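You operate a simulated robot arm through the tools that you are given. There is no shell and no other tool. Be economical: measure what you need, move in short steps, check, and stop when the job is done.

The job below is to be done with a simulated two-armed robot. You get a single attempt, and the scene is never put back.

## Task
Pick up the beads scoop with one hand, pass it to the other hand and put it on the reshaft bench top.

The check looks at the end state, three seconds after you hand in, the way a careful person would. Anything else that was tipped, shoved, dropped, spilled or broken makes it a failure.

## Robot
Two 7-joint arms with two-finger parallel grippers on one trunk, on a base that drives. Base frame: it is fixed to the floor where the robot stands at the start and does not move with it; the origin is under the middle of the robot, x ahead of it, y to its left, z up. Lengths are in mm, angles in rad, forces in N, time in s.
The left shoulder is at the start at [70, 163, 945], the right one opposite. With the tool pointing down near the work surface each hand reaches from about 100 to 840 mm from the robot's upright axis, wherever it stands, measured 20 degrees to its own side. Places, roughly: reshaft bench top [-2100, 3100, 900]. Payload 3.43 kg a hand.
The TCP of each hand is the grasp point between the finger pads, 34 mm short of the fingertips. In the tool frame z runs along the fingers and y along their closing line. The gripper opens to 128 mm. The fingers are 24 mm wide and 12 mm thick; the gripper's body (48 by 130 mm) begins 96 mm behind the TCP.
Orientation is told as [roll, pitch, yaw] about the base's x, y, z axes, in that order, counted from this pose: with the fingers straight down and closing along the base's y, the tool's x points along the base's -x, its y along +y and its z along -z.

## Interface
- The arms move only by the tool send_rows. It takes "left_plan", "right_plan" or both (then of equal length, played together; a hand with none holds still); each is a list of rows, each an object of numbers (a shift or turn left out is 0, a gripper value left out holds the last): "wx", "wy", "wz": the turn, a rotation vector about the tool's x, y, z in units of 5 degrees (1.0 is 5 degrees); "tx", "ty", "tz": the shift along the tool's x, y, z in units of 30 mm (1.0 is 30 mm); "jaw": the closure, from 0 (fully open) to 1 (shut). In form: [{"wx": .., "wy": .., "wz": .., "tx": .., "ty": .., "tz": .., "jaw": ..}, ...]. A call has 1 to 10 rows; each row shifts and turns the commanded pose from where the row before left it, along the tool's axes as they then stand. A call with a number of a shift or a turn outside -1 to 1 is refused whole. A row lasts 0.2 s, in which the tool goes at most 50 mm and 0.15 rad; a call with a longer step from one row to the next is refused whole, and so is a gripper value outside its range. Where a pose cannot be reached the arm comes as near as it can. A force on the tool above 40 N (or 10 N above the force at the start of the call, whichever is more), or a blocked arm, ends the call early, and 0.2 s more pass. The fingers move at their own pace (about 153 mm/s each) and stop on an object; they squeeze with about 31 N. The grip force told is the motor's: it shows also when the fingers shut on nothing. Time passes only in rows, and 0.2 s behind the last, so rows that do not move let the fingers close. It gives the time, the measured TCP pose, the force on the tool (base axes), the opening and the grip force at its end, in the units of the frame above (readings bear some noise), with the torque about the TCP (base axes, N m) and any sound that the robot's microphone picked up.
- Cameras (640 x 400 px; columns grow to the right, rows downward): "scene" is now at [131, 11.6, 1197.9]; the picture's right is [0.22, -0.98, 0.00], its down [-0.45, -0.10, -0.89] and it looks along [0.86, 0.19, -0.46] (base axes); focal length 214 px, centre (320, 200). "left" rides on the left gripper at [76, 11, -160] in its tool frame; the picture's right is [-0.15, 0.99, 0.00], its down [-0.88, -0.13, -0.46] and it looks along [-0.45, -0.07, 0.89] (tool axes); focal length 234 px, centre (320, 200). "right" rides on the right gripper at [76, -11, -160] in its tool frame; the picture's right is [0.15, 0.99, 0.00], its down [-0.88, 0.13, -0.46] and it looks along [-0.45, 0.07, 0.89] (tool axes); focal length 234 px, centre (320, 200). There is no depth. A picture from a camera that has moved, and an enlarged one, comes with that camera's place and axes in the base frame and with its lens. The place of the scene camera against the robot may be out by one fixed shift of up to 25 mm in any direction.
- grab_frame(camera): a new picture of that camera. It takes no simulated time.
- raise_lower(by): slides the trunk up (or, below 0, down) by that many mm; the arms and the scene camera ride with it, the base frame stays. It gives what a move gives, with no picture.
- drive_base(legs): drives the robot by 1 to 6 legs, each [ahead, left, turn to the left] in mm, mm and rad, along the robot's own axes; the way and the turn of a leg run together, so that a leg with both is an arc; at most 1500 mm and 3.142 rad a leg. The arms and the cameras ride along, it lands a little off, and it stops where it bumps. It gives what a move gives.
- head_to(pan, tilt): turns the head with the scene camera to pan (to the left, within 1.501 rad either way) and tilt (down, from -0.506 to 1.204), counted from straight ahead of the robot. It gives what a move gives.
- close_up(camera, box): a new picture of the part [left, top, right, bottom] of that camera's present view, enlarged. It takes no simulated time.
- finish_job(): hands the job in; it is judged then, once.

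Go step by step. Nothing tells you exact positions but the pictures and the camera data: compare them with the known pose of the tool, close in by small moves and look again before you grip or let go. The budget is 120 turns and 92 pictures, counting those below and the enlarged ones. Unless the task says otherwise, let go and move clear before handing in, and close with one line.

The tools are called after "Call:" as name(argument=value, ...) on one line, values as JSON. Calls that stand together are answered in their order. send_rows: Moves the arms, as the interface text tells. Its arguments: {"type":"object","properties":{"left_plan":{"type":"array","items":{"type":"object","properties":{"wx":{"type":"number"},"wy":{"type":"number"},"wz":{"type":"number"},"tx":{"type":"number"},"ty":{"type":"number"},"tz":{"type":"number"},"jaw":{"type":"number"}}}},"right_plan":{"type":"array","items":{"type":"object","properties":{"wx":{"type":"number"},"wy":{"type":"number"},"wz":{"type":"number"},"tx":{"type":"number"},"ty":{"type":"number"},"tz":{"type":"number"},"jaw":{"type":"number"}}}}},"required":[]} The other tools are called the same way: raise_lower (by) slides the trunk up or down; drive_base (legs) drives the base; head_to (pan, tilt) turns the head that bears the scene camera; grab_frame (camera) takes a picture; close_up (camera, box) takes an enlarged picture of a part of a camera's view; finish_job () hands the job in.

At the start:

```text
t: 0.0
left_eef_pos: [466.8, 378.9, 999.7]
left_orientation: [0.001, -0.001, 0.0]
left_ft_force: [0.1, -0.3, 0.3]
left_torque: [-0.03, -0.01, 0.0]
left_width: 128.1
left_grasp_force: 0.0
right_eef_pos: [356.3, -51.9, 1149.7]
right_orientation: [0.0, 0.001, 0.0]
right_ft_force: [1.1, -0.2, -0.4]
right_torque: [0.01, 0.01, 0.03]
right_width: 128.1
right_grasp_force: 0.0
trunk travel left (down, up): [-425.0, 515.0]
robot x, y, heading: [-0.2, -0.9, -0.004]
head pan, tilt: [0.22, 0.482]
```

scene: 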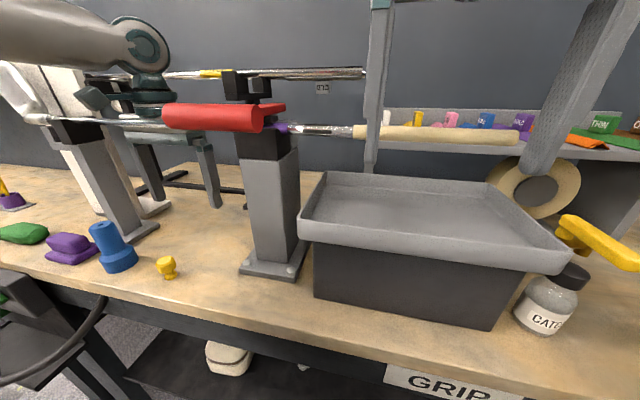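
right: 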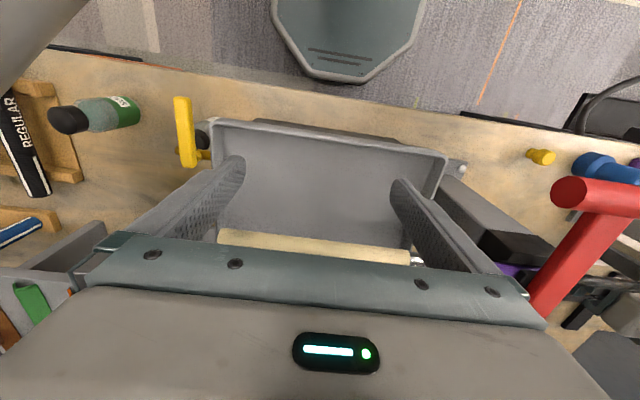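
left: 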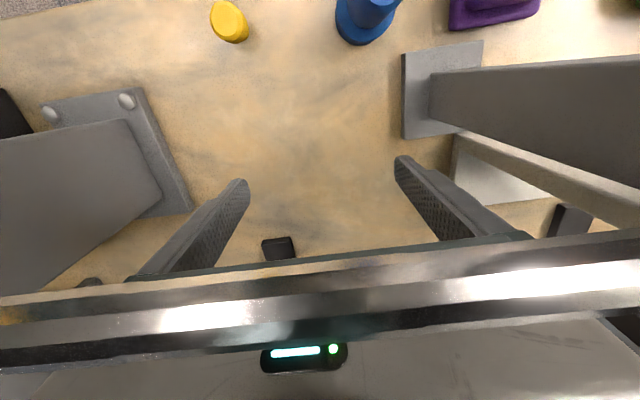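

I see a golf-club workbench with a vise, a shaft, a tray and small tools, and I have not yet spotted the scoop. I will enlarge parts of the scene to find it.

Call:
close_up(camera="scene", box=[320, 80, 640, 360])

Call:
close_up(camera="scene", box=[0, 40, 320, 320])

Call:
head_to(pan=-0.6, tilt=0.5)

Call:
grab_frame(camera="scene")

Call:
head_to(pan=1.2, tilt=0.4)

Call:
grab_frame(camera="scene")

```text
1.43 times, centred on (480, 220) of scene
camera zoom: at [131.0, 11.6, 1197.9], right [0.22, -0.98, 0.0], down [-0.45, -0.1, -0.89], along [0.86, 0.19, -0.46], focal length 306 px, centre (91, 171)
```

zoom: 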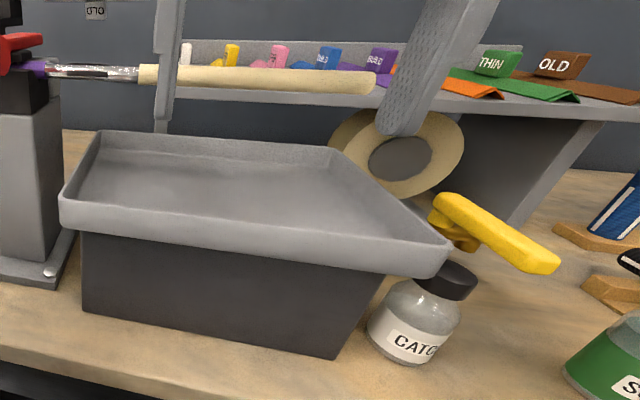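

```text
1.43 times, centred on (160, 180) of scene
camera zoom: at [131.0, 11.6, 1197.9], right [0.22, -0.98, 0.0], down [-0.45, -0.1, -0.89], along [0.86, 0.19, -0.46], focal length 306 px, centre (549, 229)
```

zoom: 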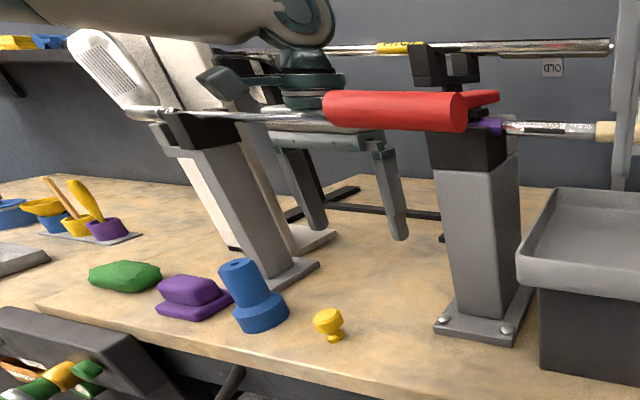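

```text
t: 1.1
left_eef_pos: [467.4, 379.4, 999.7]
left_orientation: [-0.001, 0.001, -0.001]
left_ft_force: [1.2, -1.1, -0.5]
left_torque: [0.02, 0.0, 0.04]
left_width: 128.1
left_grasp_force: 0.2
right_eef_pos: [356.1, -53.4, 1149.7]
right_orientation: [0.001, 0.0, 0.0]
right_ft_force: [-0.5, 0.2, 0.0]
right_torque: [0.01, 0.0, -0.01]
right_width: 127.9
right_grasp_force: 0.1
trunk travel left (down, up): [-425.0, 515.0]
robot x, y, heading: [0.2, 2.0, 0.001]
head pan, tilt: [-0.6, 0.499]
```

```text
86 pictures are left
camera scene: at [117.0, -59.8, 1196.4], right [-0.56, -0.83, 0.0], down [-0.4, 0.27, -0.88], along [0.72, -0.5, -0.48], focal length 214 px, centre (320, 200)
```

scene: 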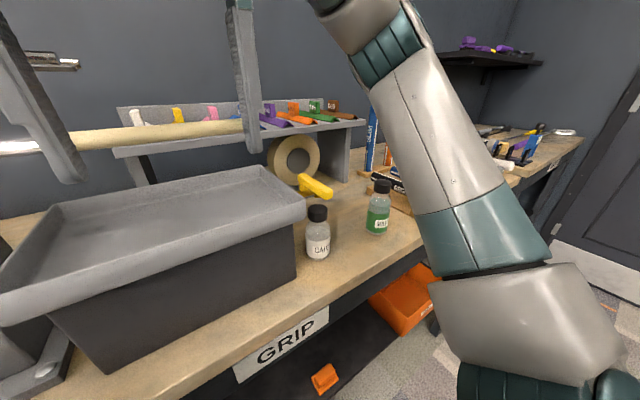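

```text
t: 3.0
left_eef_pos: [466.8, 378.5, 1000.1]
left_orientation: [0.0, 0.0, -0.001]
left_ft_force: [0.2, -0.3, -0.4]
left_torque: [0.0, 0.03, 0.0]
left_width: 127.9
left_grasp_force: 0.1
right_eef_pos: [357.0, -54.2, 1150.2]
right_orientation: [-0.001, 0.0, 0.0]
right_ft_force: [0.5, 0.3, 0.0]
right_torque: [0.0, 0.01, 0.0]
right_width: 128.0
right_grasp_force: 0.0
trunk travel left (down, up): [-425.0, 515.0]
robot x, y, heading: [-2.8, 2.0, 0.002]
head pan, tilt: [1.201, 0.4]
```

```text
85 pictures are left
camera scene: at [75.5, 77.9, 1205.5], right [0.93, -0.36, 0.0], down [-0.14, -0.36, -0.92], along [0.33, 0.86, -0.39], focal length 214 px, centre (320, 200)
```

scene: 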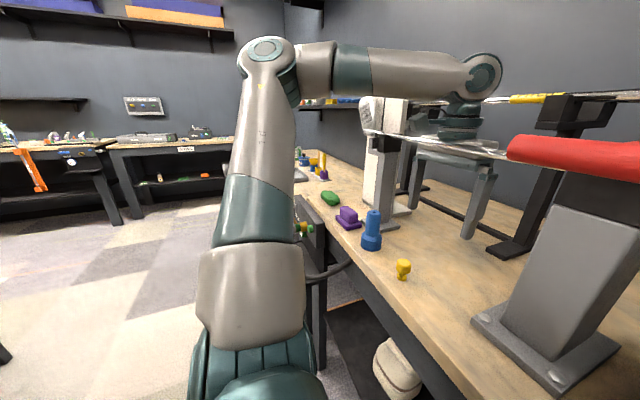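

Cup-like items with handles stand at the far left of the bench. I'll zoom in on those and on the benches in the back.

Call:
close_up(camera="scene", box=[280, 130, 360, 180])

Call:
close_up(camera="scene", box=[0, 80, 240, 230])

Call:
head_to(pan=0.65, tilt=0.4)

Call:
grab_frame(camera="scene")

Call:
close_up(camera="scene", box=[80, 100, 240, 200])

```text
8.00 times, centred on (320, 155) of scene
camera zoom: at [75.5, 77.9, 1205.5], right [0.93, -0.36, 0.0], down [-0.14, -0.36, -0.92], along [0.33, 0.86, -0.39], focal length 1716 px, centre (320, 560)
```

zoom: 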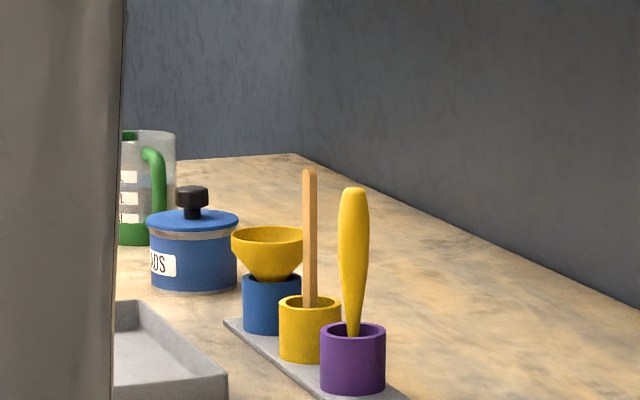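

```text
2.67 times, centred on (120, 155) of scene
camera zoom: at [75.5, 77.9, 1205.5], right [0.93, -0.36, 0.0], down [-0.14, -0.36, -0.92], along [0.33, 0.86, -0.39], focal length 572 px, centre (853, 320)
```

zoom: 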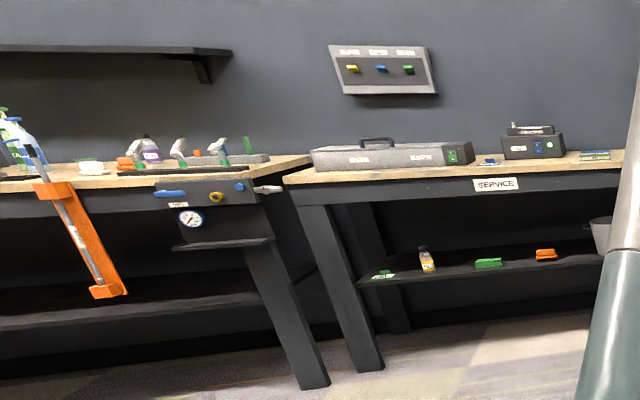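

```text
t: 3.9
left_eef_pos: [466.4, 378.7, 999.1]
left_orientation: [0.0, 0.001, 0.0]
left_ft_force: [-0.1, -0.3, -0.7]
left_torque: [-0.02, 0.0, 0.0]
left_width: 127.9
left_grasp_force: 0.1
right_eef_pos: [357.0, -52.9, 1149.0]
right_orientation: [0.001, 0.001, 0.0]
right_ft_force: [0.8, 0.9, 0.1]
right_torque: [-0.02, -0.01, -0.02]
right_width: 128.0
right_grasp_force: 0.0
trunk travel left (down, up): [-425.0, 515.0]
robot x, y, heading: [3.7, -0.7, -0.001]
head pan, tilt: [0.649, 0.4]
```

```text
82 pictures are left
camera scene: at [115.7, 47.7, 1205.5], right [0.61, -0.8, 0.0], down [-0.31, -0.24, -0.92], along [0.73, 0.56, -0.39], focal length 214 px, centre (320, 200)
```

scene: 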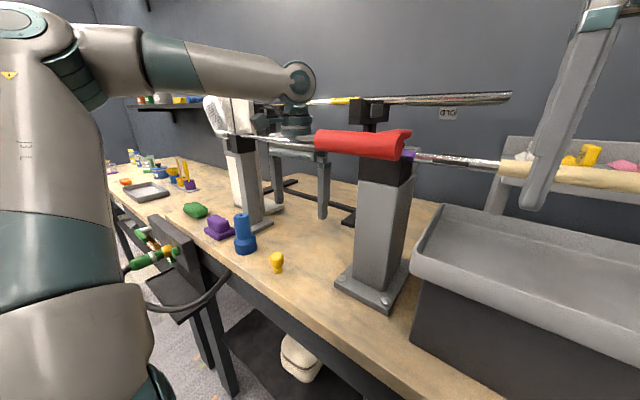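

```text
4.00 times, centred on (160, 150) of scene
camera zoom: at [115.7, 47.7, 1205.5], right [0.61, -0.8, 0.0], down [-0.31, -0.24, -0.92], along [0.73, 0.56, -0.39], focal length 858 px, centre (960, 400)
```

zoom: 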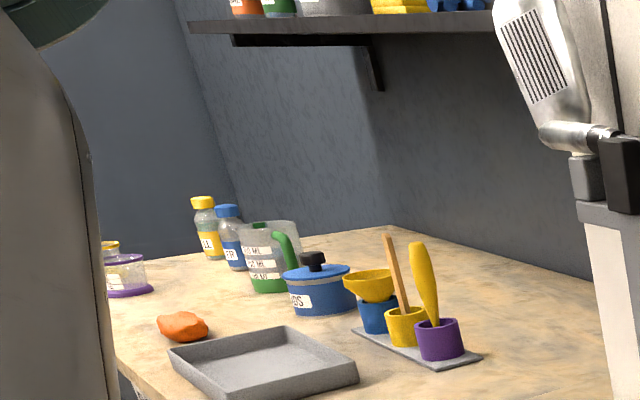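

The bench's far left holds a bead pot and a holder with a funnel, a stick and a yellow-handled tool, which is probably the scoop. The left hand stands behind a clamped shaft, so I'll raise the trunk straight up to clear it before driving.

Call:
raise_lower(by=250)

Call:
head_to(pan=0.5, tilt=0.6)

Call:
grab_frame(camera="scene")

Call:
grab_frame(camera="left")

```text
t: 6.5
left_eef_pos: [467.1, 380.4, 1250.5]
left_orientation: [0.001, 0.001, 0.001]
left_ft_force: [0.0, -0.5, 0.2]
left_torque: [0.01, 0.01, -0.03]
left_width: 127.9
left_grasp_force: 0.1
right_eef_pos: [356.7, -52.8, 1399.8]
right_orientation: [0.0, 0.002, 0.0]
right_ft_force: [0.3, 0.9, -0.7]
right_torque: [-0.01, 0.0, -0.02]
right_width: 127.8
right_grasp_force: 0.1
trunk travel left (down, up): [-675.0, 265.0]
robot x, y, heading: [1.3, 1.1, -0.003]
head pan, tilt: [0.649, 0.4]
```

```text
t: 7.2
left_eef_pos: [466.1, 379.3, 1248.3]
left_orientation: [-0.002, 0.0, -0.001]
left_ft_force: [-0.3, 0.5, 0.1]
left_torque: [0.0, 0.03, 0.0]
left_width: 128.2
left_grasp_force: 0.0
right_eef_pos: [357.6, -52.3, 1399.9]
right_orientation: [0.002, -0.001, 0.001]
right_ft_force: [-0.4, 0.2, -0.8]
right_torque: [0.01, 0.02, 0.03]
right_width: 127.8
right_grasp_force: 0.0
trunk travel left (down, up): [-675.0, 265.0]
robot x, y, heading: [-1.1, 1.9, -0.002]
head pan, tilt: [0.499, 0.6]
```

```text
80 pictures are left
camera scene: at [119.6, 34.0, 1437.4], right [0.48, -0.88, 0.0], down [-0.5, -0.27, -0.83], along [0.72, 0.4, -0.56], focal length 214 px, centre (320, 200)
```

scene: 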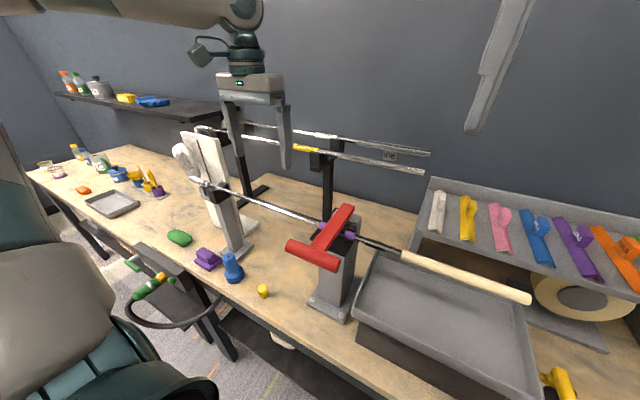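

```text
79 pictures are left
camera left: at [391.4, 390.9, 1407.9], right [0.15, 0.99, 0.0], down [0.88, -0.13, 0.46], along [0.45, -0.07, -0.89], focal length 234 px, centre (320, 200)
```

left: 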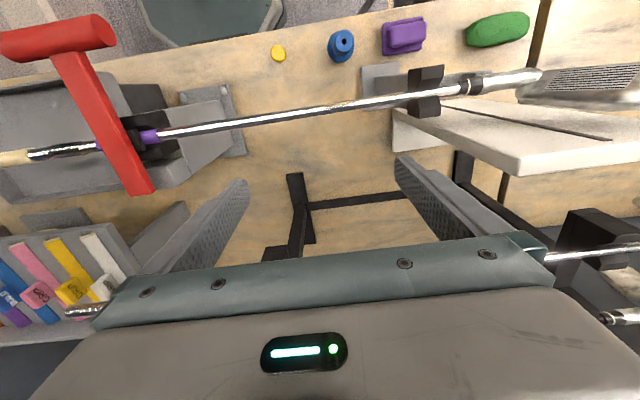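

The bench top is near z≈920 and the holder near [460, 1030]. I'll back off and drive left along the bench.

Call:
drive_base(legs=[[-250, 0, 0], [0, 950, 0]])

Call:
head_to(pan=0.0, tilt=0.6)

Call:
grab_frame(camera="scene")

```text
t: 13.7
left_eef_pos: [209.4, 1339.6, 1249.3]
left_orientation: [-0.001, 0.001, 0.005]
left_ft_force: [0.1, 0.0, 0.5]
left_torque: [-0.01, 0.0, -0.02]
left_width: 128.1
left_grasp_force: 0.0
right_eef_pos: [102.7, 906.8, 1399.5]
right_orientation: [0.001, 0.0, 0.008]
right_ft_force: [0.5, -0.3, 1.2]
right_torque: [-0.01, 0.01, 0.0]
right_width: 128.0
right_grasp_force: 0.0
trunk travel left (down, up): [-675.0, 265.0]
robot x, y, heading: [-253.9, 957.3, 0.011]
head pan, tilt: [0.499, 0.6]
```

```text
t: 14.6
left_eef_pos: [209.1, 1340.6, 1250.3]
left_orientation: [0.0, 0.0, 0.005]
left_ft_force: [-0.4, 0.4, -0.2]
left_torque: [-0.02, 0.0, -0.02]
left_width: 127.8
left_grasp_force: 0.0
right_eef_pos: [102.2, 907.8, 1399.3]
right_orientation: [0.001, 0.0, 0.006]
right_ft_force: [-0.3, -0.7, 0.6]
right_torque: [0.01, 0.01, 0.01]
right_width: 127.9
right_grasp_force: 0.0
trunk travel left (down, up): [-675.0, 265.0]
robot x, y, heading: [-256.0, 960.0, 0.01]
head pan, tilt: [0.0, 0.6]
```

```text
78 pictures are left
camera scene: at [-125.2, 951.0, 1437.3], right [0.01, -1.0, 0.0], down [-0.57, 0.0, -0.82], along [0.82, 0.01, -0.57], focal length 214 px, centre (320, 200)
```

scene: 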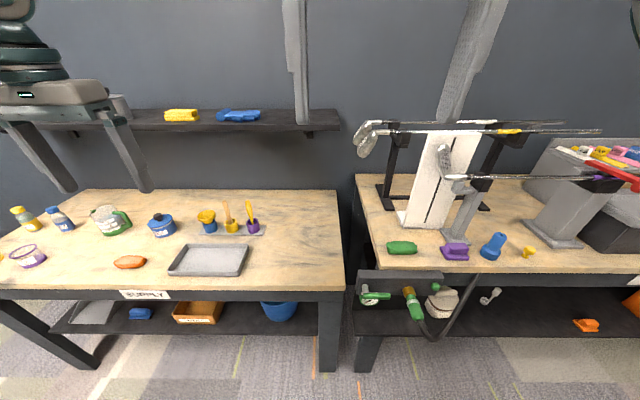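

This is the supply bench, with the grip bench at right. There are small items on the lower shelf too, so I'll zoom in on the candidates.

Call:
close_up(camera="scene", box=[430, 265, 640, 345])

Call:
close_up(camera="scene", box=[140, 190, 280, 280])

Call:
close_up(camera="scene", box=[0, 185, 140, 335])

```text
3.05 times, centred on (535, 305) of scene
camera zoom: at [-125.2, 951.0, 1437.3], right [0.01, -1.0, 0.0], down [-0.57, 0.0, -0.82], along [0.82, 0.01, -0.57], focal length 654 px, centre (-335, -120)
```

zoom: 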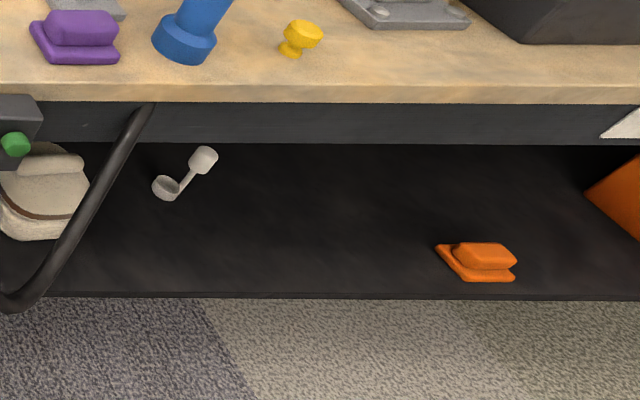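

```text
4.44 times, centred on (210, 235) of scene
camera zoom: at [-125.2, 951.0, 1437.3], right [0.01, -1.0, 0.0], down [-0.57, 0.0, -0.82], along [0.82, 0.01, -0.57], focal length 953 px, centre (809, 44)
```

zoom: 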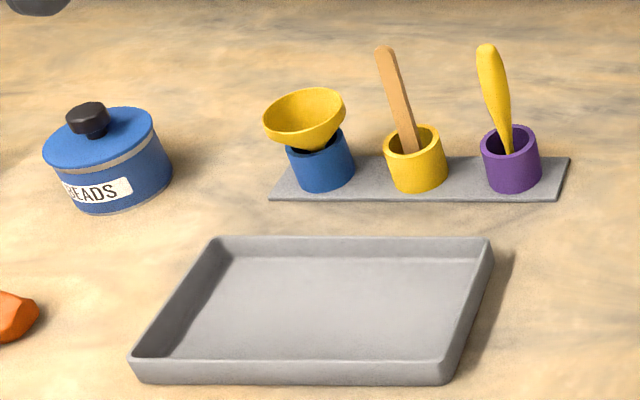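

```text
2.67 times, centred on (70, 260) of scene
camera zoom: at [-125.2, 951.0, 1437.3], right [0.01, -1.0, 0.0], down [-0.57, 0.0, -0.82], along [0.82, 0.01, -0.57], focal length 572 px, centre (987, 40)
```

zoom: 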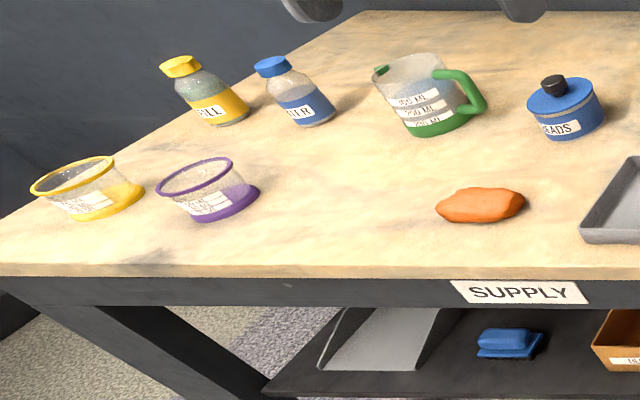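

The white two-cup object on the lower shelf and the yellow-handled tool are both candidates. I'll enlarge both further.

Call:
close_up(camera="scene", box=[470, 280, 510, 305])

Call:
close_up(camera="scene", box=[190, 195, 270, 245])

Call:
head_to(pan=1.4, tilt=0.4)

Call:
grab_frame(camera="scene")

```text
16.00 times, centred on (490, 292) of scene
camera zoom: at [-125.2, 951.0, 1437.3], right [0.01, -1.0, 0.0], down [-0.57, 0.0, -0.82], along [0.82, 0.01, -0.57], focal length 3432 px, centre (-2400, -1280)
```

zoom: 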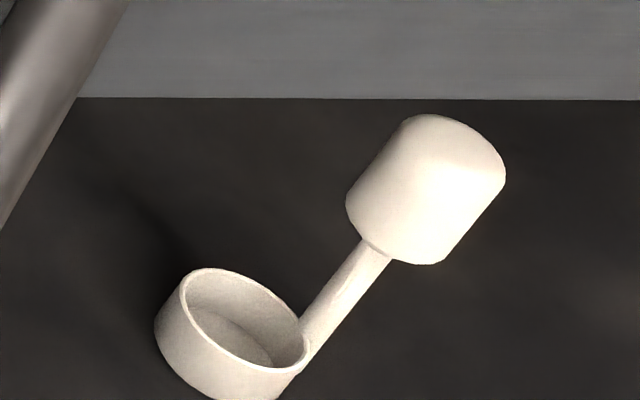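

```text
8.00 times, centred on (230, 220) of scene
camera zoom: at [-125.2, 951.0, 1437.3], right [0.01, -1.0, 0.0], down [-0.57, 0.0, -0.82], along [0.82, 0.01, -0.57], focal length 1716 px, centre (1040, 40)
```

zoom: 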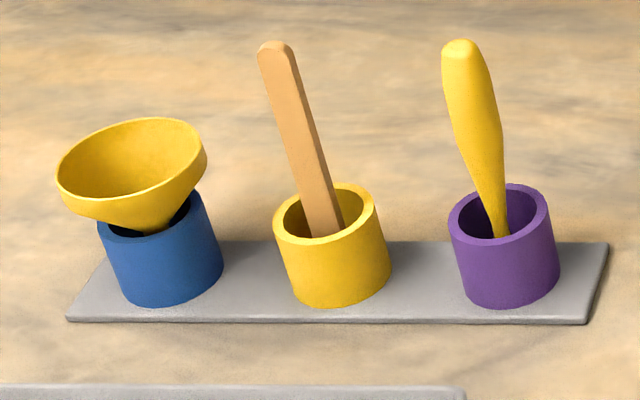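

```text
t: 16.1
left_eef_pos: [208.1, 1341.7, 1250.6]
left_orientation: [-0.001, 0.0, 0.005]
left_ft_force: [0.6, 0.1, 0.1]
left_torque: [0.02, 0.01, -0.01]
left_width: 127.9
left_grasp_force: 0.1
right_eef_pos: [101.5, 907.4, 1400.4]
right_orientation: [-0.001, -0.001, 0.007]
right_ft_force: [-0.2, 0.3, 0.4]
right_torque: [0.0, 0.0, 0.0]
right_width: 128.1
right_grasp_force: 0.0
trunk travel left (down, up): [-675.0, 265.0]
robot x, y, heading: [-258.4, 956.2, 0.007]
head pan, tilt: [1.4, 0.4]
```

```text
72 pictures are left
camera scene: at [-198.3, 1041.9, 1455.5], right [0.99, -0.16, 0.0], down [-0.06, -0.38, -0.92], along [0.15, 0.91, -0.39], focal length 214 px, centre (320, 200)
```

scene: 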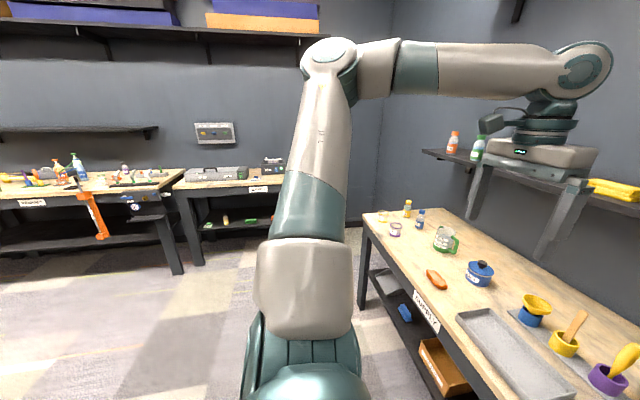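

The white two-cup piece clearly is a scoop shape, but I want to see the other benches before choosing. I'll turn left and look over the rest of the room.

Call:
drive_base(legs=[[-200, 0, 0], [0, 0, 1.9]])

Call:
head_to(pan=0.2, tilt=0.4)

Call:
grab_frame(camera="scene")

Call:
head_to(pan=1.3, tilt=0.4)

Call:
grab_frame(camera="scene")

```text
t: 22.3
left_eef_pos: [-969.7, 1266.5, 1249.9]
left_orientation: [0.0, 0.0, 1.921]
left_ft_force: [0.0, 0.5, 0.8]
left_torque: [-0.01, -0.02, 0.02]
left_width: 127.9
left_grasp_force: 0.0
right_eef_pos: [-527.6, 1310.5, 1399.5]
right_orientation: [-0.002, -0.001, 1.92]
right_ft_force: [0.2, -1.1, 0.6]
right_torque: [0.01, 0.02, 0.01]
right_width: 128.0
right_grasp_force: 0.0
trunk travel left (down, up): [-675.0, 265.0]
robot x, y, heading: [-455.0, 957.8, 1.92]
head pan, tilt: [1.4, 0.4]
```

```text
t: 23.7
left_eef_pos: [-970.6, 1267.0, 1249.5]
left_orientation: [0.002, 0.001, 1.92]
left_ft_force: [-0.1, -0.4, 0.6]
left_torque: [-0.01, 0.05, 0.01]
left_width: 128.0
left_grasp_force: 0.0
right_eef_pos: [-527.7, 1311.0, 1399.6]
right_orientation: [0.0, 0.0, 1.92]
right_ft_force: [0.3, 0.4, 1.0]
right_torque: [-0.03, -0.01, 0.03]
right_width: 128.0
right_grasp_force: 0.1
trunk travel left (down, up): [-675.0, 265.0]
robot x, y, heading: [-457.8, 958.8, 1.919]
head pan, tilt: [0.201, 0.4]
```

```text
71 pictures are left
camera scene: at [-529.3, 1074.9, 1455.5], right [0.85, 0.52, 0.0], down [0.2, -0.33, -0.92], along [-0.48, 0.79, -0.39], focal length 214 px, centre (320, 200)
```

scene: 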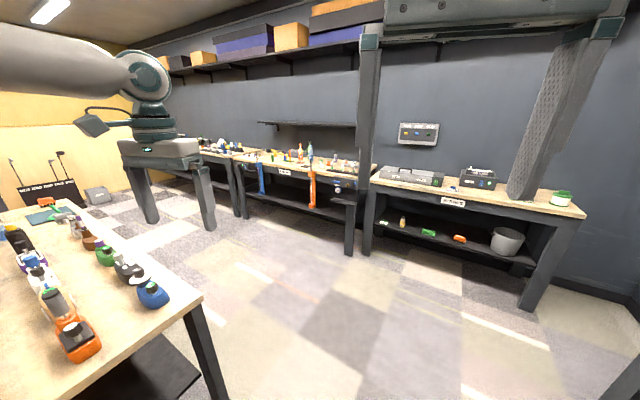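

```text
t: 25.0
left_eef_pos: [-972.1, 1267.1, 1249.7]
left_orientation: [0.0, -0.001, 1.92]
left_ft_force: [0.5, 0.0, -0.5]
left_torque: [0.0, 0.02, 0.01]
left_width: 128.0
left_grasp_force: 0.0
right_eef_pos: [-527.5, 1312.4, 1400.2]
right_orientation: [0.0, 0.001, 1.921]
right_ft_force: [-0.1, -0.2, 0.5]
right_torque: [-0.02, -0.04, 0.0]
right_width: 127.9
right_grasp_force: 0.0
trunk travel left (down, up): [-675.0, 265.0]
robot x, y, heading: [-456.6, 954.4, 1.922]
head pan, tilt: [1.3, 0.4]
```

```text
70 pictures are left
camera scene: at [-573.2, 988.8, 1455.5], right [-0.08, 1.0, 0.0], down [0.39, 0.03, -0.92], along [-0.92, -0.07, -0.39], focal length 214 px, centre (320, 200)
```

scene: 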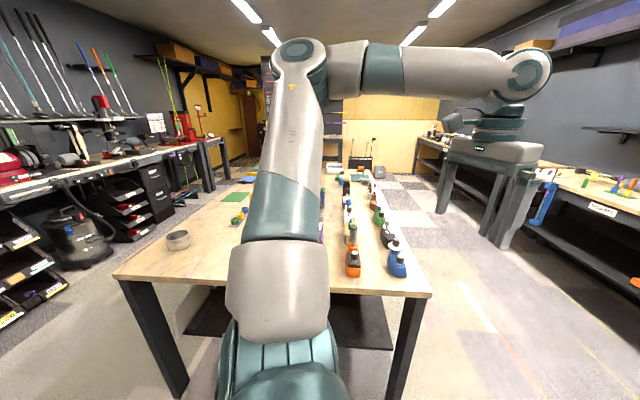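

The reshaft bench falls at about pixel (297,161), which is the middle bench. I'll zoom in there.

Call:
head_to(pan=0.2, tilt=0.4)

Call:
close_up(camera="scene", box=[220, 130, 380, 230])

Call:
close_up(camera="scene", box=[360, 140, 590, 270])

Call:
close_up(camera="scene", box=[0, 180, 220, 370])

```text
t: 26.4
left_eef_pos: [-970.3, 1266.6, 1248.7]
left_orientation: [0.002, 0.0, 1.919]
left_ft_force: [-0.1, -0.7, 0.9]
left_torque: [0.04, -0.01, -0.02]
left_width: 128.1
left_grasp_force: 0.2
right_eef_pos: [-527.2, 1311.0, 1399.5]
right_orientation: [0.0, -0.001, 1.921]
right_ft_force: [-1.0, 0.3, 0.5]
right_torque: [0.02, 0.0, 0.01]
right_width: 128.1
right_grasp_force: 0.1
trunk travel left (down, up): [-675.0, 265.0]
robot x, y, heading: [-455.1, 955.7, 1.92]
head pan, tilt: [0.201, 0.4]
```

```text
4.00 times, centred on (300, 180) of scene
camera zoom: at [-529.3, 1074.9, 1455.5], right [0.85, 0.52, 0.0], down [0.2, -0.33, -0.92], along [-0.48, 0.79, -0.39], focal length 858 px, centre (400, 280)
```

zoom: 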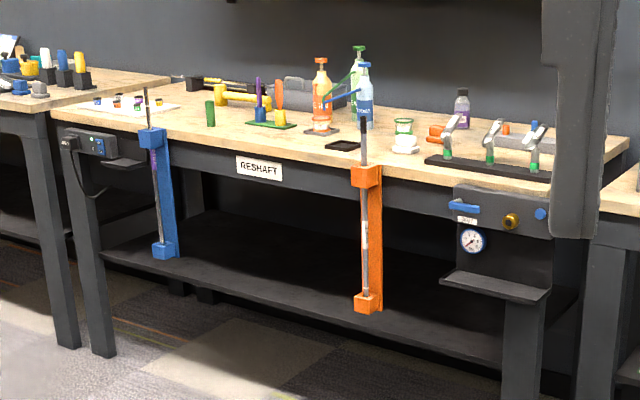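

```text
2.78 times, centred on (475, 205) of scene
camera zoom: at [-529.3, 1074.9, 1455.5], right [0.85, 0.52, 0.0], down [0.2, -0.33, -0.92], along [-0.48, 0.79, -0.39], focal length 597 px, centre (-111, 186)
```

zoom: 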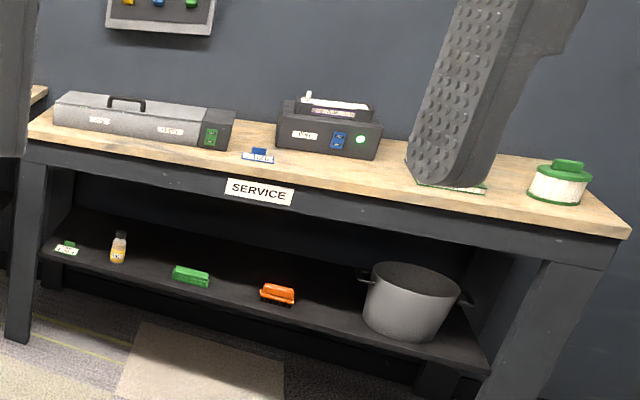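

```text
2.11 times, centred on (110, 275) of scene
camera zoom: at [-529.3, 1074.9, 1455.5], right [0.85, 0.52, 0.0], down [0.2, -0.33, -0.92], along [-0.48, 0.79, -0.39], focal length 452 px, centre (762, 42)
```

zoom: 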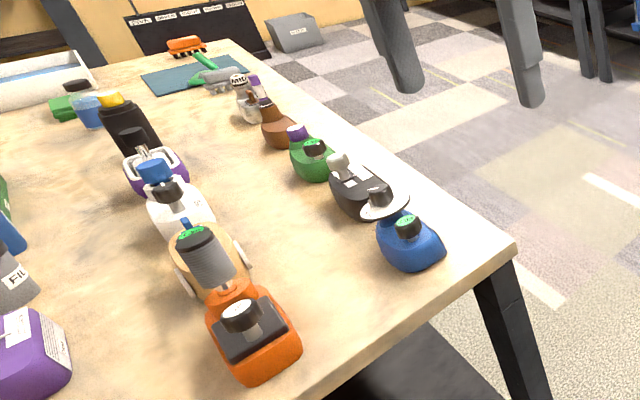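

The work surface at z≈400 matches the lower shelf of the grip bench, and the white two-cup scoop lies there near [530, 70]; I take it as the target. I'll drive back in front of it, keeping clear of the bench edge (x≈190).

Call:
drive_base(legs=[[0, 0, -1.92], [0, -900, 0]])

Call:
raise_lower(by=-400)

Call:
head_to(pan=0, tilt=0.5)

Call:
grab_frame(camera="scene")

```text
t: 35.6
left_eef_pos: [19.3, 450.1, 1249.5]
left_orientation: [0.001, -0.001, 0.014]
left_ft_force: [-0.2, -0.4, 0.5]
left_torque: [0.0, 0.03, 0.03]
left_width: 128.0
left_grasp_force: 0.0
right_eef_pos: [-83.3, 15.5, 1399.9]
right_orientation: [0.0, 0.001, 0.018]
right_ft_force: [0.3, -0.9, 0.8]
right_torque: [-0.04, 0.05, -0.03]
right_width: 128.0
right_grasp_force: 0.1
trunk travel left (down, up): [-675.0, 265.0]
robot x, y, heading: [-441.5, 60.2, 0.018]
head pan, tilt: [0.201, 0.4]
```

```text
t: 39.5
left_eef_pos: [18.6, 448.6, 850.6]
left_orientation: [-0.001, 0.001, 0.018]
left_ft_force: [0.1, -0.1, 0.0]
left_torque: [0.05, 0.01, 0.01]
left_width: 127.9
left_grasp_force: 0.0
right_eef_pos: [-82.9, 15.8, 999.5]
right_orientation: [-0.001, 0.0, 0.017]
right_ft_force: [-0.3, 0.3, 0.2]
right_torque: [-0.01, 0.0, -0.02]
right_width: 128.2
right_grasp_force: 0.1
trunk travel left (down, up): [-275.0, 665.0]
robot x, y, heading: [-443.9, 60.9, 0.013]
head pan, tilt: [0.201, 0.4]
```

```text
t: 40.2
left_eef_pos: [17.9, 449.0, 848.6]
left_orientation: [-0.001, 0.0, 0.016]
left_ft_force: [0.0, 0.4, 0.4]
left_torque: [-0.02, -0.02, 0.0]
left_width: 127.9
left_grasp_force: 0.0
right_eef_pos: [-83.8, 14.4, 1000.1]
right_orientation: [0.002, 0.001, 0.018]
right_ft_force: [-0.3, -0.3, 0.7]
right_torque: [-0.01, -0.01, -0.02]
right_width: 128.2
right_grasp_force: 0.1
trunk travel left (down, up): [-275.0, 665.0]
robot x, y, heading: [-439.4, 60.7, 0.015]
head pan, tilt: [0.0, 0.499]
```

```text
66 pictures are left
camera scene: at [-308.8, 56.5, 1046.4], right [0.02, -1.0, 0.0], down [-0.48, -0.01, -0.88], along [0.88, 0.02, -0.48], focal length 214 px, centre (320, 200)
```

scene: 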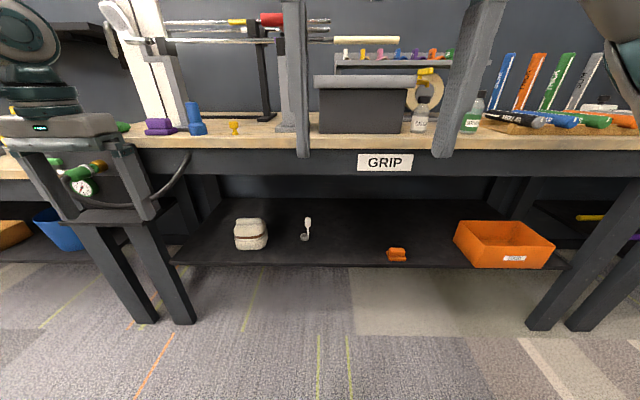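

The scoop is under the bench at about [480, 138, ~450], between a white bag and an orange sponge. I'll zoom in for details.

Call:
close_up(camera="scene", box=[270, 205, 350, 255])

Call:
close_up(camera="scene", box=[100, 100, 420, 300])

```text
8.00 times, centred on (310, 230) of scene
camera zoom: at [-308.8, 56.5, 1046.4], right [0.02, -1.0, 0.0], down [-0.48, -0.01, -0.88], along [0.88, 0.02, -0.48], focal length 1716 px, centre (400, -40)
```

zoom: 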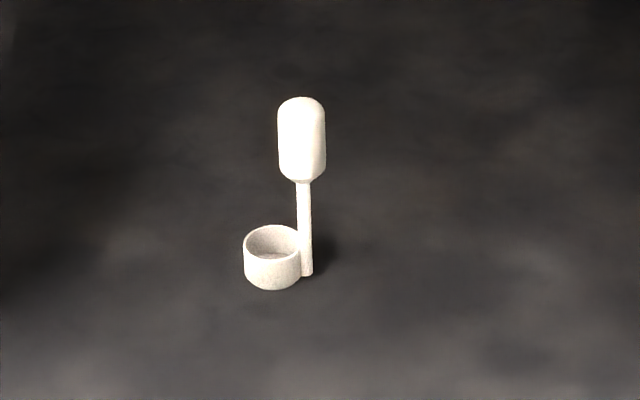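

```text
2.00 times, centred on (260, 200) of scene
camera zoom: at [-308.8, 56.5, 1046.4], right [0.02, -1.0, 0.0], down [-0.48, -0.01, -0.88], along [0.88, 0.02, -0.48], focal length 429 px, centre (440, 200)
```

zoom: 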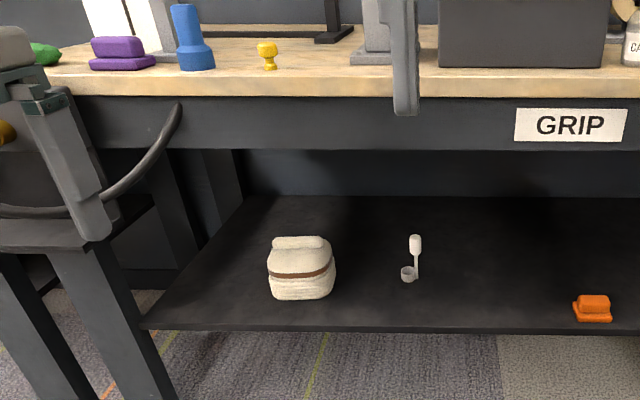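

The scoop stands upright: a cup at the bottom on z≈410, and a thin stem with a fat handle centred near [465, 128, 509]. The right hand will take the handle under the bench at a slant, so I back off, lower the trunk and pre-pose the arms.

Call:
drive_base(legs=[[-200, 120, 0]])

Call:
raise_lower(by=-270)

Call:
send_rows(right_plan=[{"tx": -1, "tz": 0.67}, {"tx": -1, "tz": 0.67}, {"tx": -1, "tz": 0.67}, {"tx": -1, "tz": 0.67}, {"tx": -1, "tz": 0.67}, {"tx": -1, "tz": 0.67}, {"tx": -1, "tz": 0.67}, {"tx": -1, "tz": 0.67}, {"tx": -1, "tz": 0.67}, {"tx": -1, "tz": 0.67}], left_plan=[{"tx": 1}, {"tx": 1}, {"tx": 1}, {"tx": 1}, {"tx": 1}, {"tx": 1}, {"tx": 1}, {"ty": -1}, {"ty": -1}, {"ty": -1}])

Call:
send_rows(right_plan=[{"wy": -1}, {"wy": -1}, {"wy": -1}, {"wy": -1}, {"wy": -1}, {"wy": -1}, {"wy": -1}, {"wy": -1}, {"wy": -1}, {"wy": -1}])

Call:
head_to(pan=-0.1, tilt=0.3)

Call:
grab_frame(camera="scene")

Call:
grab_frame(camera="right")

```text
t: 42.0
left_eef_pos: [-184.1, 566.9, 849.1]
left_orientation: [0.0, 0.001, 0.018]
left_ft_force: [-0.2, -0.1, -0.7]
left_torque: [-0.03, -0.02, -0.02]
left_width: 127.8
left_grasp_force: 0.1
right_eef_pos: [-286.8, 132.8, 1001.5]
right_orientation: [-0.001, 0.0, 0.019]
right_ft_force: [-0.8, -0.6, 0.4]
right_torque: [-0.03, -0.02, -0.02]
right_width: 128.0
right_grasp_force: 0.2
trunk travel left (down, up): [-275.0, 665.0]
robot x, y, heading: [-645.8, 178.7, 0.019]
head pan, tilt: [0.0, 0.499]
```

```text
t: 44.7
left_eef_pos: [-184.3, 567.5, 579.5]
left_orientation: [0.0, 0.001, 0.019]
left_ft_force: [-0.4, 0.4, 1.3]
left_torque: [0.01, -0.01, 0.02]
left_width: 128.0
left_grasp_force: 0.0
right_eef_pos: [-285.8, 133.5, 730.6]
right_orientation: [-0.001, 0.001, 0.02]
right_ft_force: [-0.1, -0.7, -0.1]
right_torque: [0.01, -0.03, 0.03]
right_width: 128.2
right_grasp_force: 0.1
trunk travel left (down, up): [-5.0, 935.0]
robot x, y, heading: [-645.6, 178.1, 0.017]
head pan, tilt: [0.0, 0.499]
```

```text
t: 46.9
left_eef_pos: [-392.1, 471.4, 580.0]
left_orientation: [0.001, -0.002, 0.019]
left_ft_force: [-0.7, -0.3, -0.2]
left_torque: [-0.02, -0.01, 0.01]
left_width: 127.8
left_grasp_force: 0.0
right_eef_pos: [12.8, 139.2, 528.7]
right_orientation: [0.0, -0.001, 0.019]
right_ft_force: [0.2, -0.1, -0.8]
right_torque: [-0.02, 0.0, -0.02]
right_width: 128.2
right_grasp_force: 0.0
trunk travel left (down, up): [-5.0, 935.0]
robot x, y, heading: [-642.2, 182.8, 0.019]
head pan, tilt: [0.0, 0.499]
```

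```text
t: 49.1
left_eef_pos: [-392.6, 473.8, 581.0]
left_orientation: [-0.001, -0.001, 0.019]
left_ft_force: [-0.1, 0.4, 0.8]
left_torque: [-0.02, 0.0, -0.02]
left_width: 127.8
left_grasp_force: 0.0
right_eef_pos: [13.1, 137.7, 529.1]
right_orientation: [0.002, -0.875, 0.018]
right_ft_force: [-0.7, -0.1, 0.6]
right_torque: [0.03, -0.02, 0.01]
right_width: 128.1
right_grasp_force: 0.0
trunk travel left (down, up): [-5.0, 935.0]
robot x, y, heading: [-641.4, 179.3, 0.017]
head pan, tilt: [0.0, 0.499]
```

```text
t: 49.8
left_eef_pos: [-393.1, 472.3, 579.9]
left_orientation: [-0.001, 0.0, 0.018]
left_ft_force: [0.4, 0.7, -0.1]
left_torque: [0.01, 0.0, -0.01]
left_width: 128.1
left_grasp_force: 0.0
right_eef_pos: [12.9, 138.5, 527.4]
right_orientation: [-0.001, -0.873, 0.019]
right_ft_force: [0.7, 0.4, -0.8]
right_torque: [0.0, -0.01, 0.01]
right_width: 127.7
right_grasp_force: 0.0
trunk travel left (down, up): [-5.0, 935.0]
robot x, y, heading: [-643.4, 178.6, 0.02]
head pan, tilt: [-0.099, 0.3]
```

```text
63 pictures are left
camera scene: at [-508.8, 164.2, 794.7], right [-0.08, -1.0, 0.0], down [-0.3, 0.02, -0.95], along [0.95, -0.08, -0.3], focal length 214 px, centre (320, 200)
```

scene: 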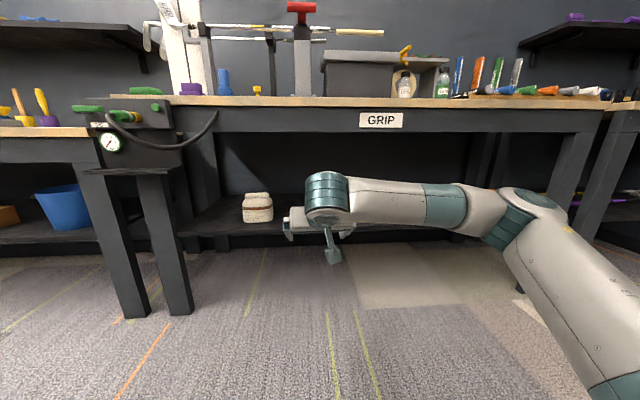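

```text
62 pictures are left
camera right: at [-156.1, 123.9, 574.2], right [-0.11, 0.99, -0.11], down [0.22, 0.13, 0.97], along [0.97, 0.09, -0.23], focal length 234 px, centre (320, 200)
```

right: 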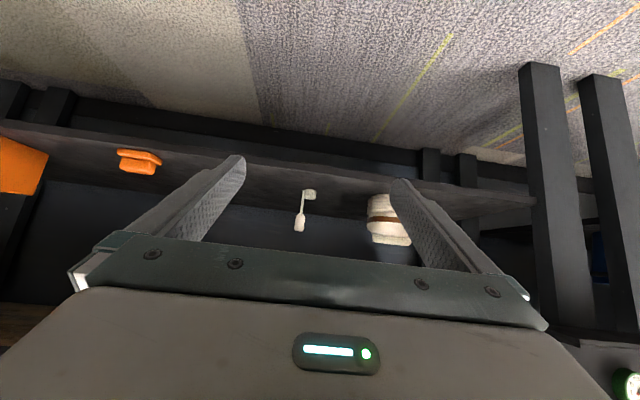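

The wrist camera shows the scoop between the open fingers at about y≈130, and the arm stays below the apron (≈840). I'll drive ahead most of the way.

Call:
drive_base(legs=[[300, -13, 0]])

Call:
grab_frame(camera="right")

Call:
grab_frame(camera="scene")

```text
t: 51.9
left_eef_pos: [-89.1, 463.9, 579.4]
left_orientation: [-0.001, 0.0, 0.014]
left_ft_force: [0.7, 0.9, -0.1]
left_torque: [0.0, -0.01, 0.01]
left_width: 128.0
left_grasp_force: 0.1
right_eef_pos: [316.8, 127.4, 529.0]
right_orientation: [0.001, -0.873, 0.016]
right_ft_force: [0.9, -0.2, 0.1]
right_torque: [0.0, 0.0, 0.0]
right_width: 128.3
right_grasp_force: 0.0
trunk travel left (down, up): [-5.0, 935.0]
robot x, y, heading: [-337.0, 170.1, 0.016]
head pan, tilt: [-0.099, 0.3]
```

```text
61 pictures are left
camera right: at [146.4, 114.2, 574.1], right [-0.11, 0.99, -0.11], down [0.22, 0.13, 0.97], along [0.97, 0.08, -0.23], focal length 234 px, centre (320, 200)
```

right: 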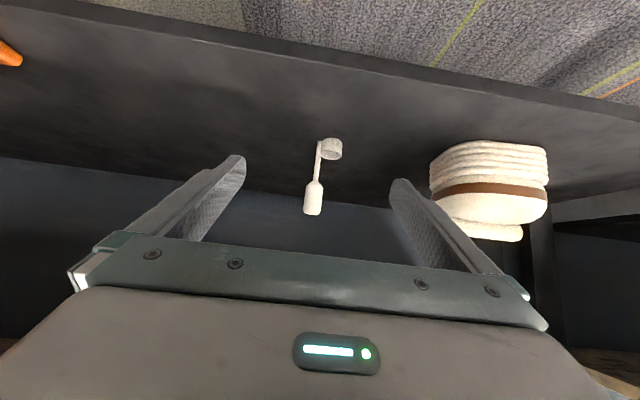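

```text
60 pictures are left
camera scene: at [-206.1, 155.8, 794.8], right [-0.08, -1.0, 0.0], down [-0.29, 0.02, -0.96], along [0.95, -0.08, -0.3], focal length 214 px, centre (320, 200)
```

scene: 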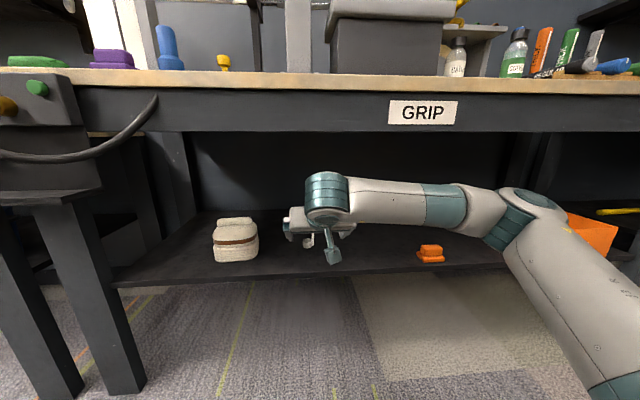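

The scoop is nicely centred. I'll lower a little and advance 60 mm, then look again.

Call:
send_rows(right_plan=[{"tx": -0.13, "tz": 0.76}, {"tx": -0.13, "tz": 0.76}, {"tx": -0.13, "tz": 0.76}])

Call:
grab_frame(camera="right")

```text
t: 52.7
left_eef_pos: [-88.6, 464.5, 580.5]
left_orientation: [0.0, -0.001, 0.015]
left_ft_force: [0.0, 0.7, 0.1]
left_torque: [-0.02, 0.01, 0.01]
left_width: 128.0
left_grasp_force: 0.1
right_eef_pos: [376.4, 129.3, 493.5]
right_orientation: [0.001, -0.872, 0.014]
right_ft_force: [-0.1, 0.3, 0.2]
right_torque: [0.03, 0.0, 0.0]
right_width: 128.2
right_grasp_force: 0.1
trunk travel left (down, up): [-5.0, 935.0]
robot x, y, heading: [-343.1, 172.1, 0.016]
head pan, tilt: [-0.099, 0.3]
```

```text
59 pictures are left
camera right: at [206.4, 115.6, 538.8], right [-0.11, 0.99, -0.11], down [0.22, 0.13, 0.97], along [0.97, 0.08, -0.23], focal length 234 px, centre (320, 200)
```

right: 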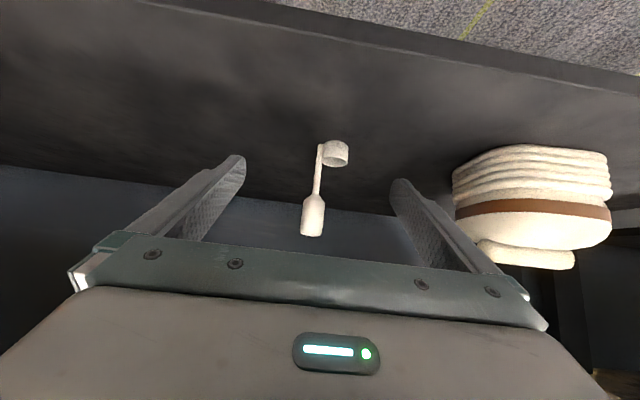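

Triangulating from the wrist camera, the handle is centred near [485, 132, 495], with the stem below from about z 420 to 472. I'll grip the stem so the whole handle stays free for the other hand; I move to just short of it.

Call:
send_rows(right_plan=[{"tx": -0.22, "tz": 0.8, "ty": 0.03}, {"tx": -0.22, "tz": 0.8, "ty": 0.03}, {"tx": -0.22, "tz": 0.8, "ty": 0.03}, {"tx": -0.22, "tz": 0.8, "ty": 0.03}])

Call:
grab_frame(camera="right")

Call:
close_up(camera="scene", box=[240, 160, 400, 260])

```text
t: 53.7
left_eef_pos: [-89.1, 464.0, 579.2]
left_orientation: [0.001, -0.001, 0.014]
left_ft_force: [-0.3, 0.1, 0.1]
left_torque: [0.0, 0.0, 0.02]
left_width: 127.9
left_grasp_force: 0.0
right_eef_pos: [467.1, 133.9, 452.1]
right_orientation: [-0.001, -0.873, 0.016]
right_ft_force: [-0.2, 0.2, -0.6]
right_torque: [0.01, -0.01, 0.0]
right_width: 128.2
right_grasp_force: 0.1
trunk travel left (down, up): [-5.0, 935.0]
robot x, y, heading: [-342.2, 171.6, 0.012]
head pan, tilt: [-0.099, 0.3]
```

```text
58 pictures are left
camera right: at [297.1, 120.0, 497.3], right [-0.11, 0.99, -0.11], down [0.22, 0.13, 0.97], along [0.97, 0.08, -0.23], focal length 234 px, centre (320, 200)
```

right: 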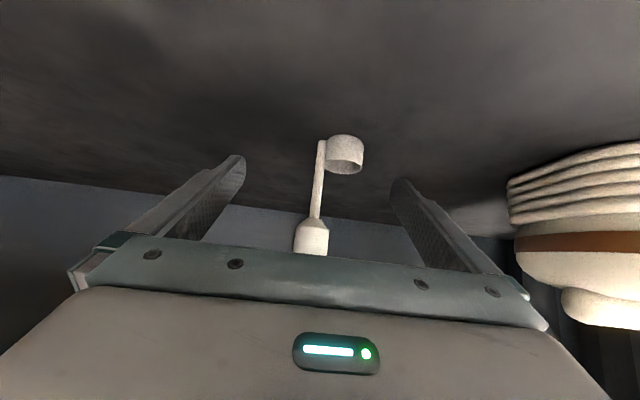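

```text
4.00 times, centred on (320, 210) of scene
camera zoom: at [-206.1, 155.8, 794.8], right [-0.08, -1.0, 0.0], down [-0.29, 0.02, -0.96], along [0.95, -0.08, -0.3], focal length 858 px, centre (320, 160)
```

zoom: 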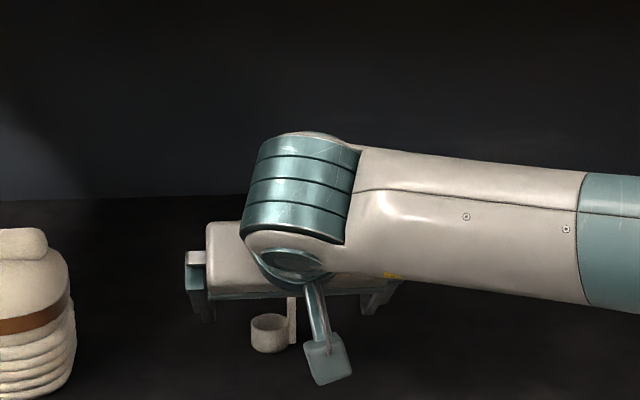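

The stem is centred and about 18 mm ahead of the TCP. I'll advance that and look once more before closing.

Call:
send_rows(right_plan=[{"tx": -0.15, "tz": 0.27}, {"tx": -0.15, "tz": 0.27}])

Call:
grab_frame(camera="right")

```text
t: 54.3
left_eef_pos: [-88.3, 465.1, 579.4]
left_orientation: [0.001, 0.0, 0.014]
left_ft_force: [0.3, 0.1, -0.6]
left_torque: [0.01, 0.02, 0.02]
left_width: 128.2
left_grasp_force: 0.0
right_eef_pos: [484.7, 134.6, 448.9]
right_orientation: [0.0, -0.874, 0.014]
right_ft_force: [0.3, 0.4, -0.3]
right_torque: [0.03, 0.0, -0.03]
right_width: 127.9
right_grasp_force: 0.1
trunk travel left (down, up): [-5.0, 935.0]
robot x, y, heading: [-339.7, 170.0, 0.014]
head pan, tilt: [-0.099, 0.3]
```

```text
56 pictures are left
camera right: at [314.9, 120.7, 494.0], right [-0.11, 0.99, -0.11], down [0.22, 0.13, 0.97], along [0.97, 0.08, -0.23], focal length 234 px, centre (320, 200)
```

right: 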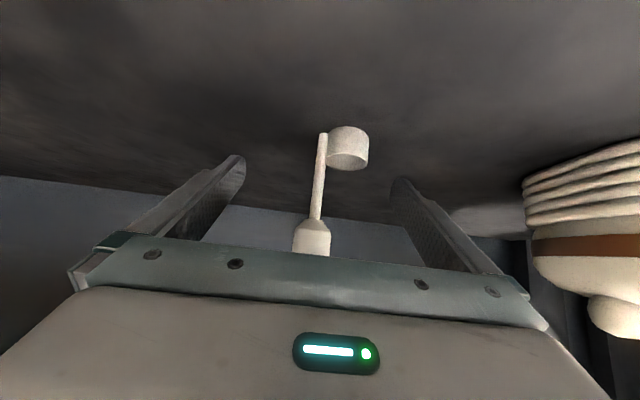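

Stem is at the grasp point in the picture. I'll close the right gripper.

Call:
send_rows(right_plan=[{"jaw": 0.5}, {"jaw": 0.8}, {"jaw": 1}, {}, {}])

Call:
grab_frame(camera="right")

```text
t: 55.5
left_eef_pos: [-89.2, 463.9, 579.7]
left_orientation: [-0.001, -0.001, 0.015]
left_ft_force: [-1.0, 0.2, 0.2]
left_torque: [0.0, -0.02, 0.01]
left_width: 128.0
left_grasp_force: 0.0
right_eef_pos: [484.5, 135.3, 448.4]
right_orientation: [0.001, -0.873, 0.016]
right_ft_force: [0.3, -0.2, -0.7]
right_torque: [-0.02, 0.0, -0.01]
right_width: 7.2
right_grasp_force: 30.9
trunk travel left (down, up): [-5.0, 935.0]
robot x, y, heading: [-340.6, 171.9, 0.021]
head pan, tilt: [-0.099, 0.3]
```

```text
55 pictures are left
camera right: at [314.8, 120.6, 494.0], right [-0.11, 0.99, -0.11], down [0.22, 0.13, 0.97], along [0.97, 0.08, -0.23], focal length 234 px, centre (320, 200)
```

right: 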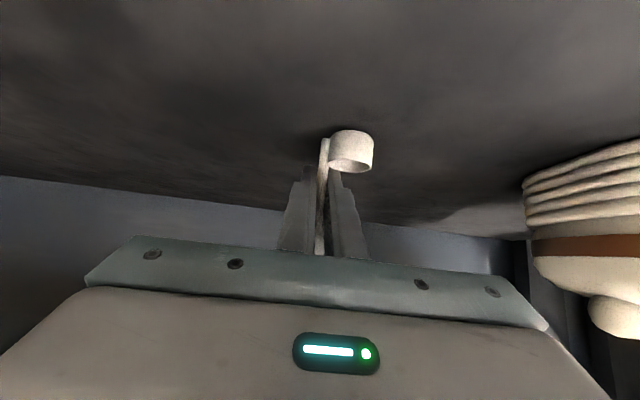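

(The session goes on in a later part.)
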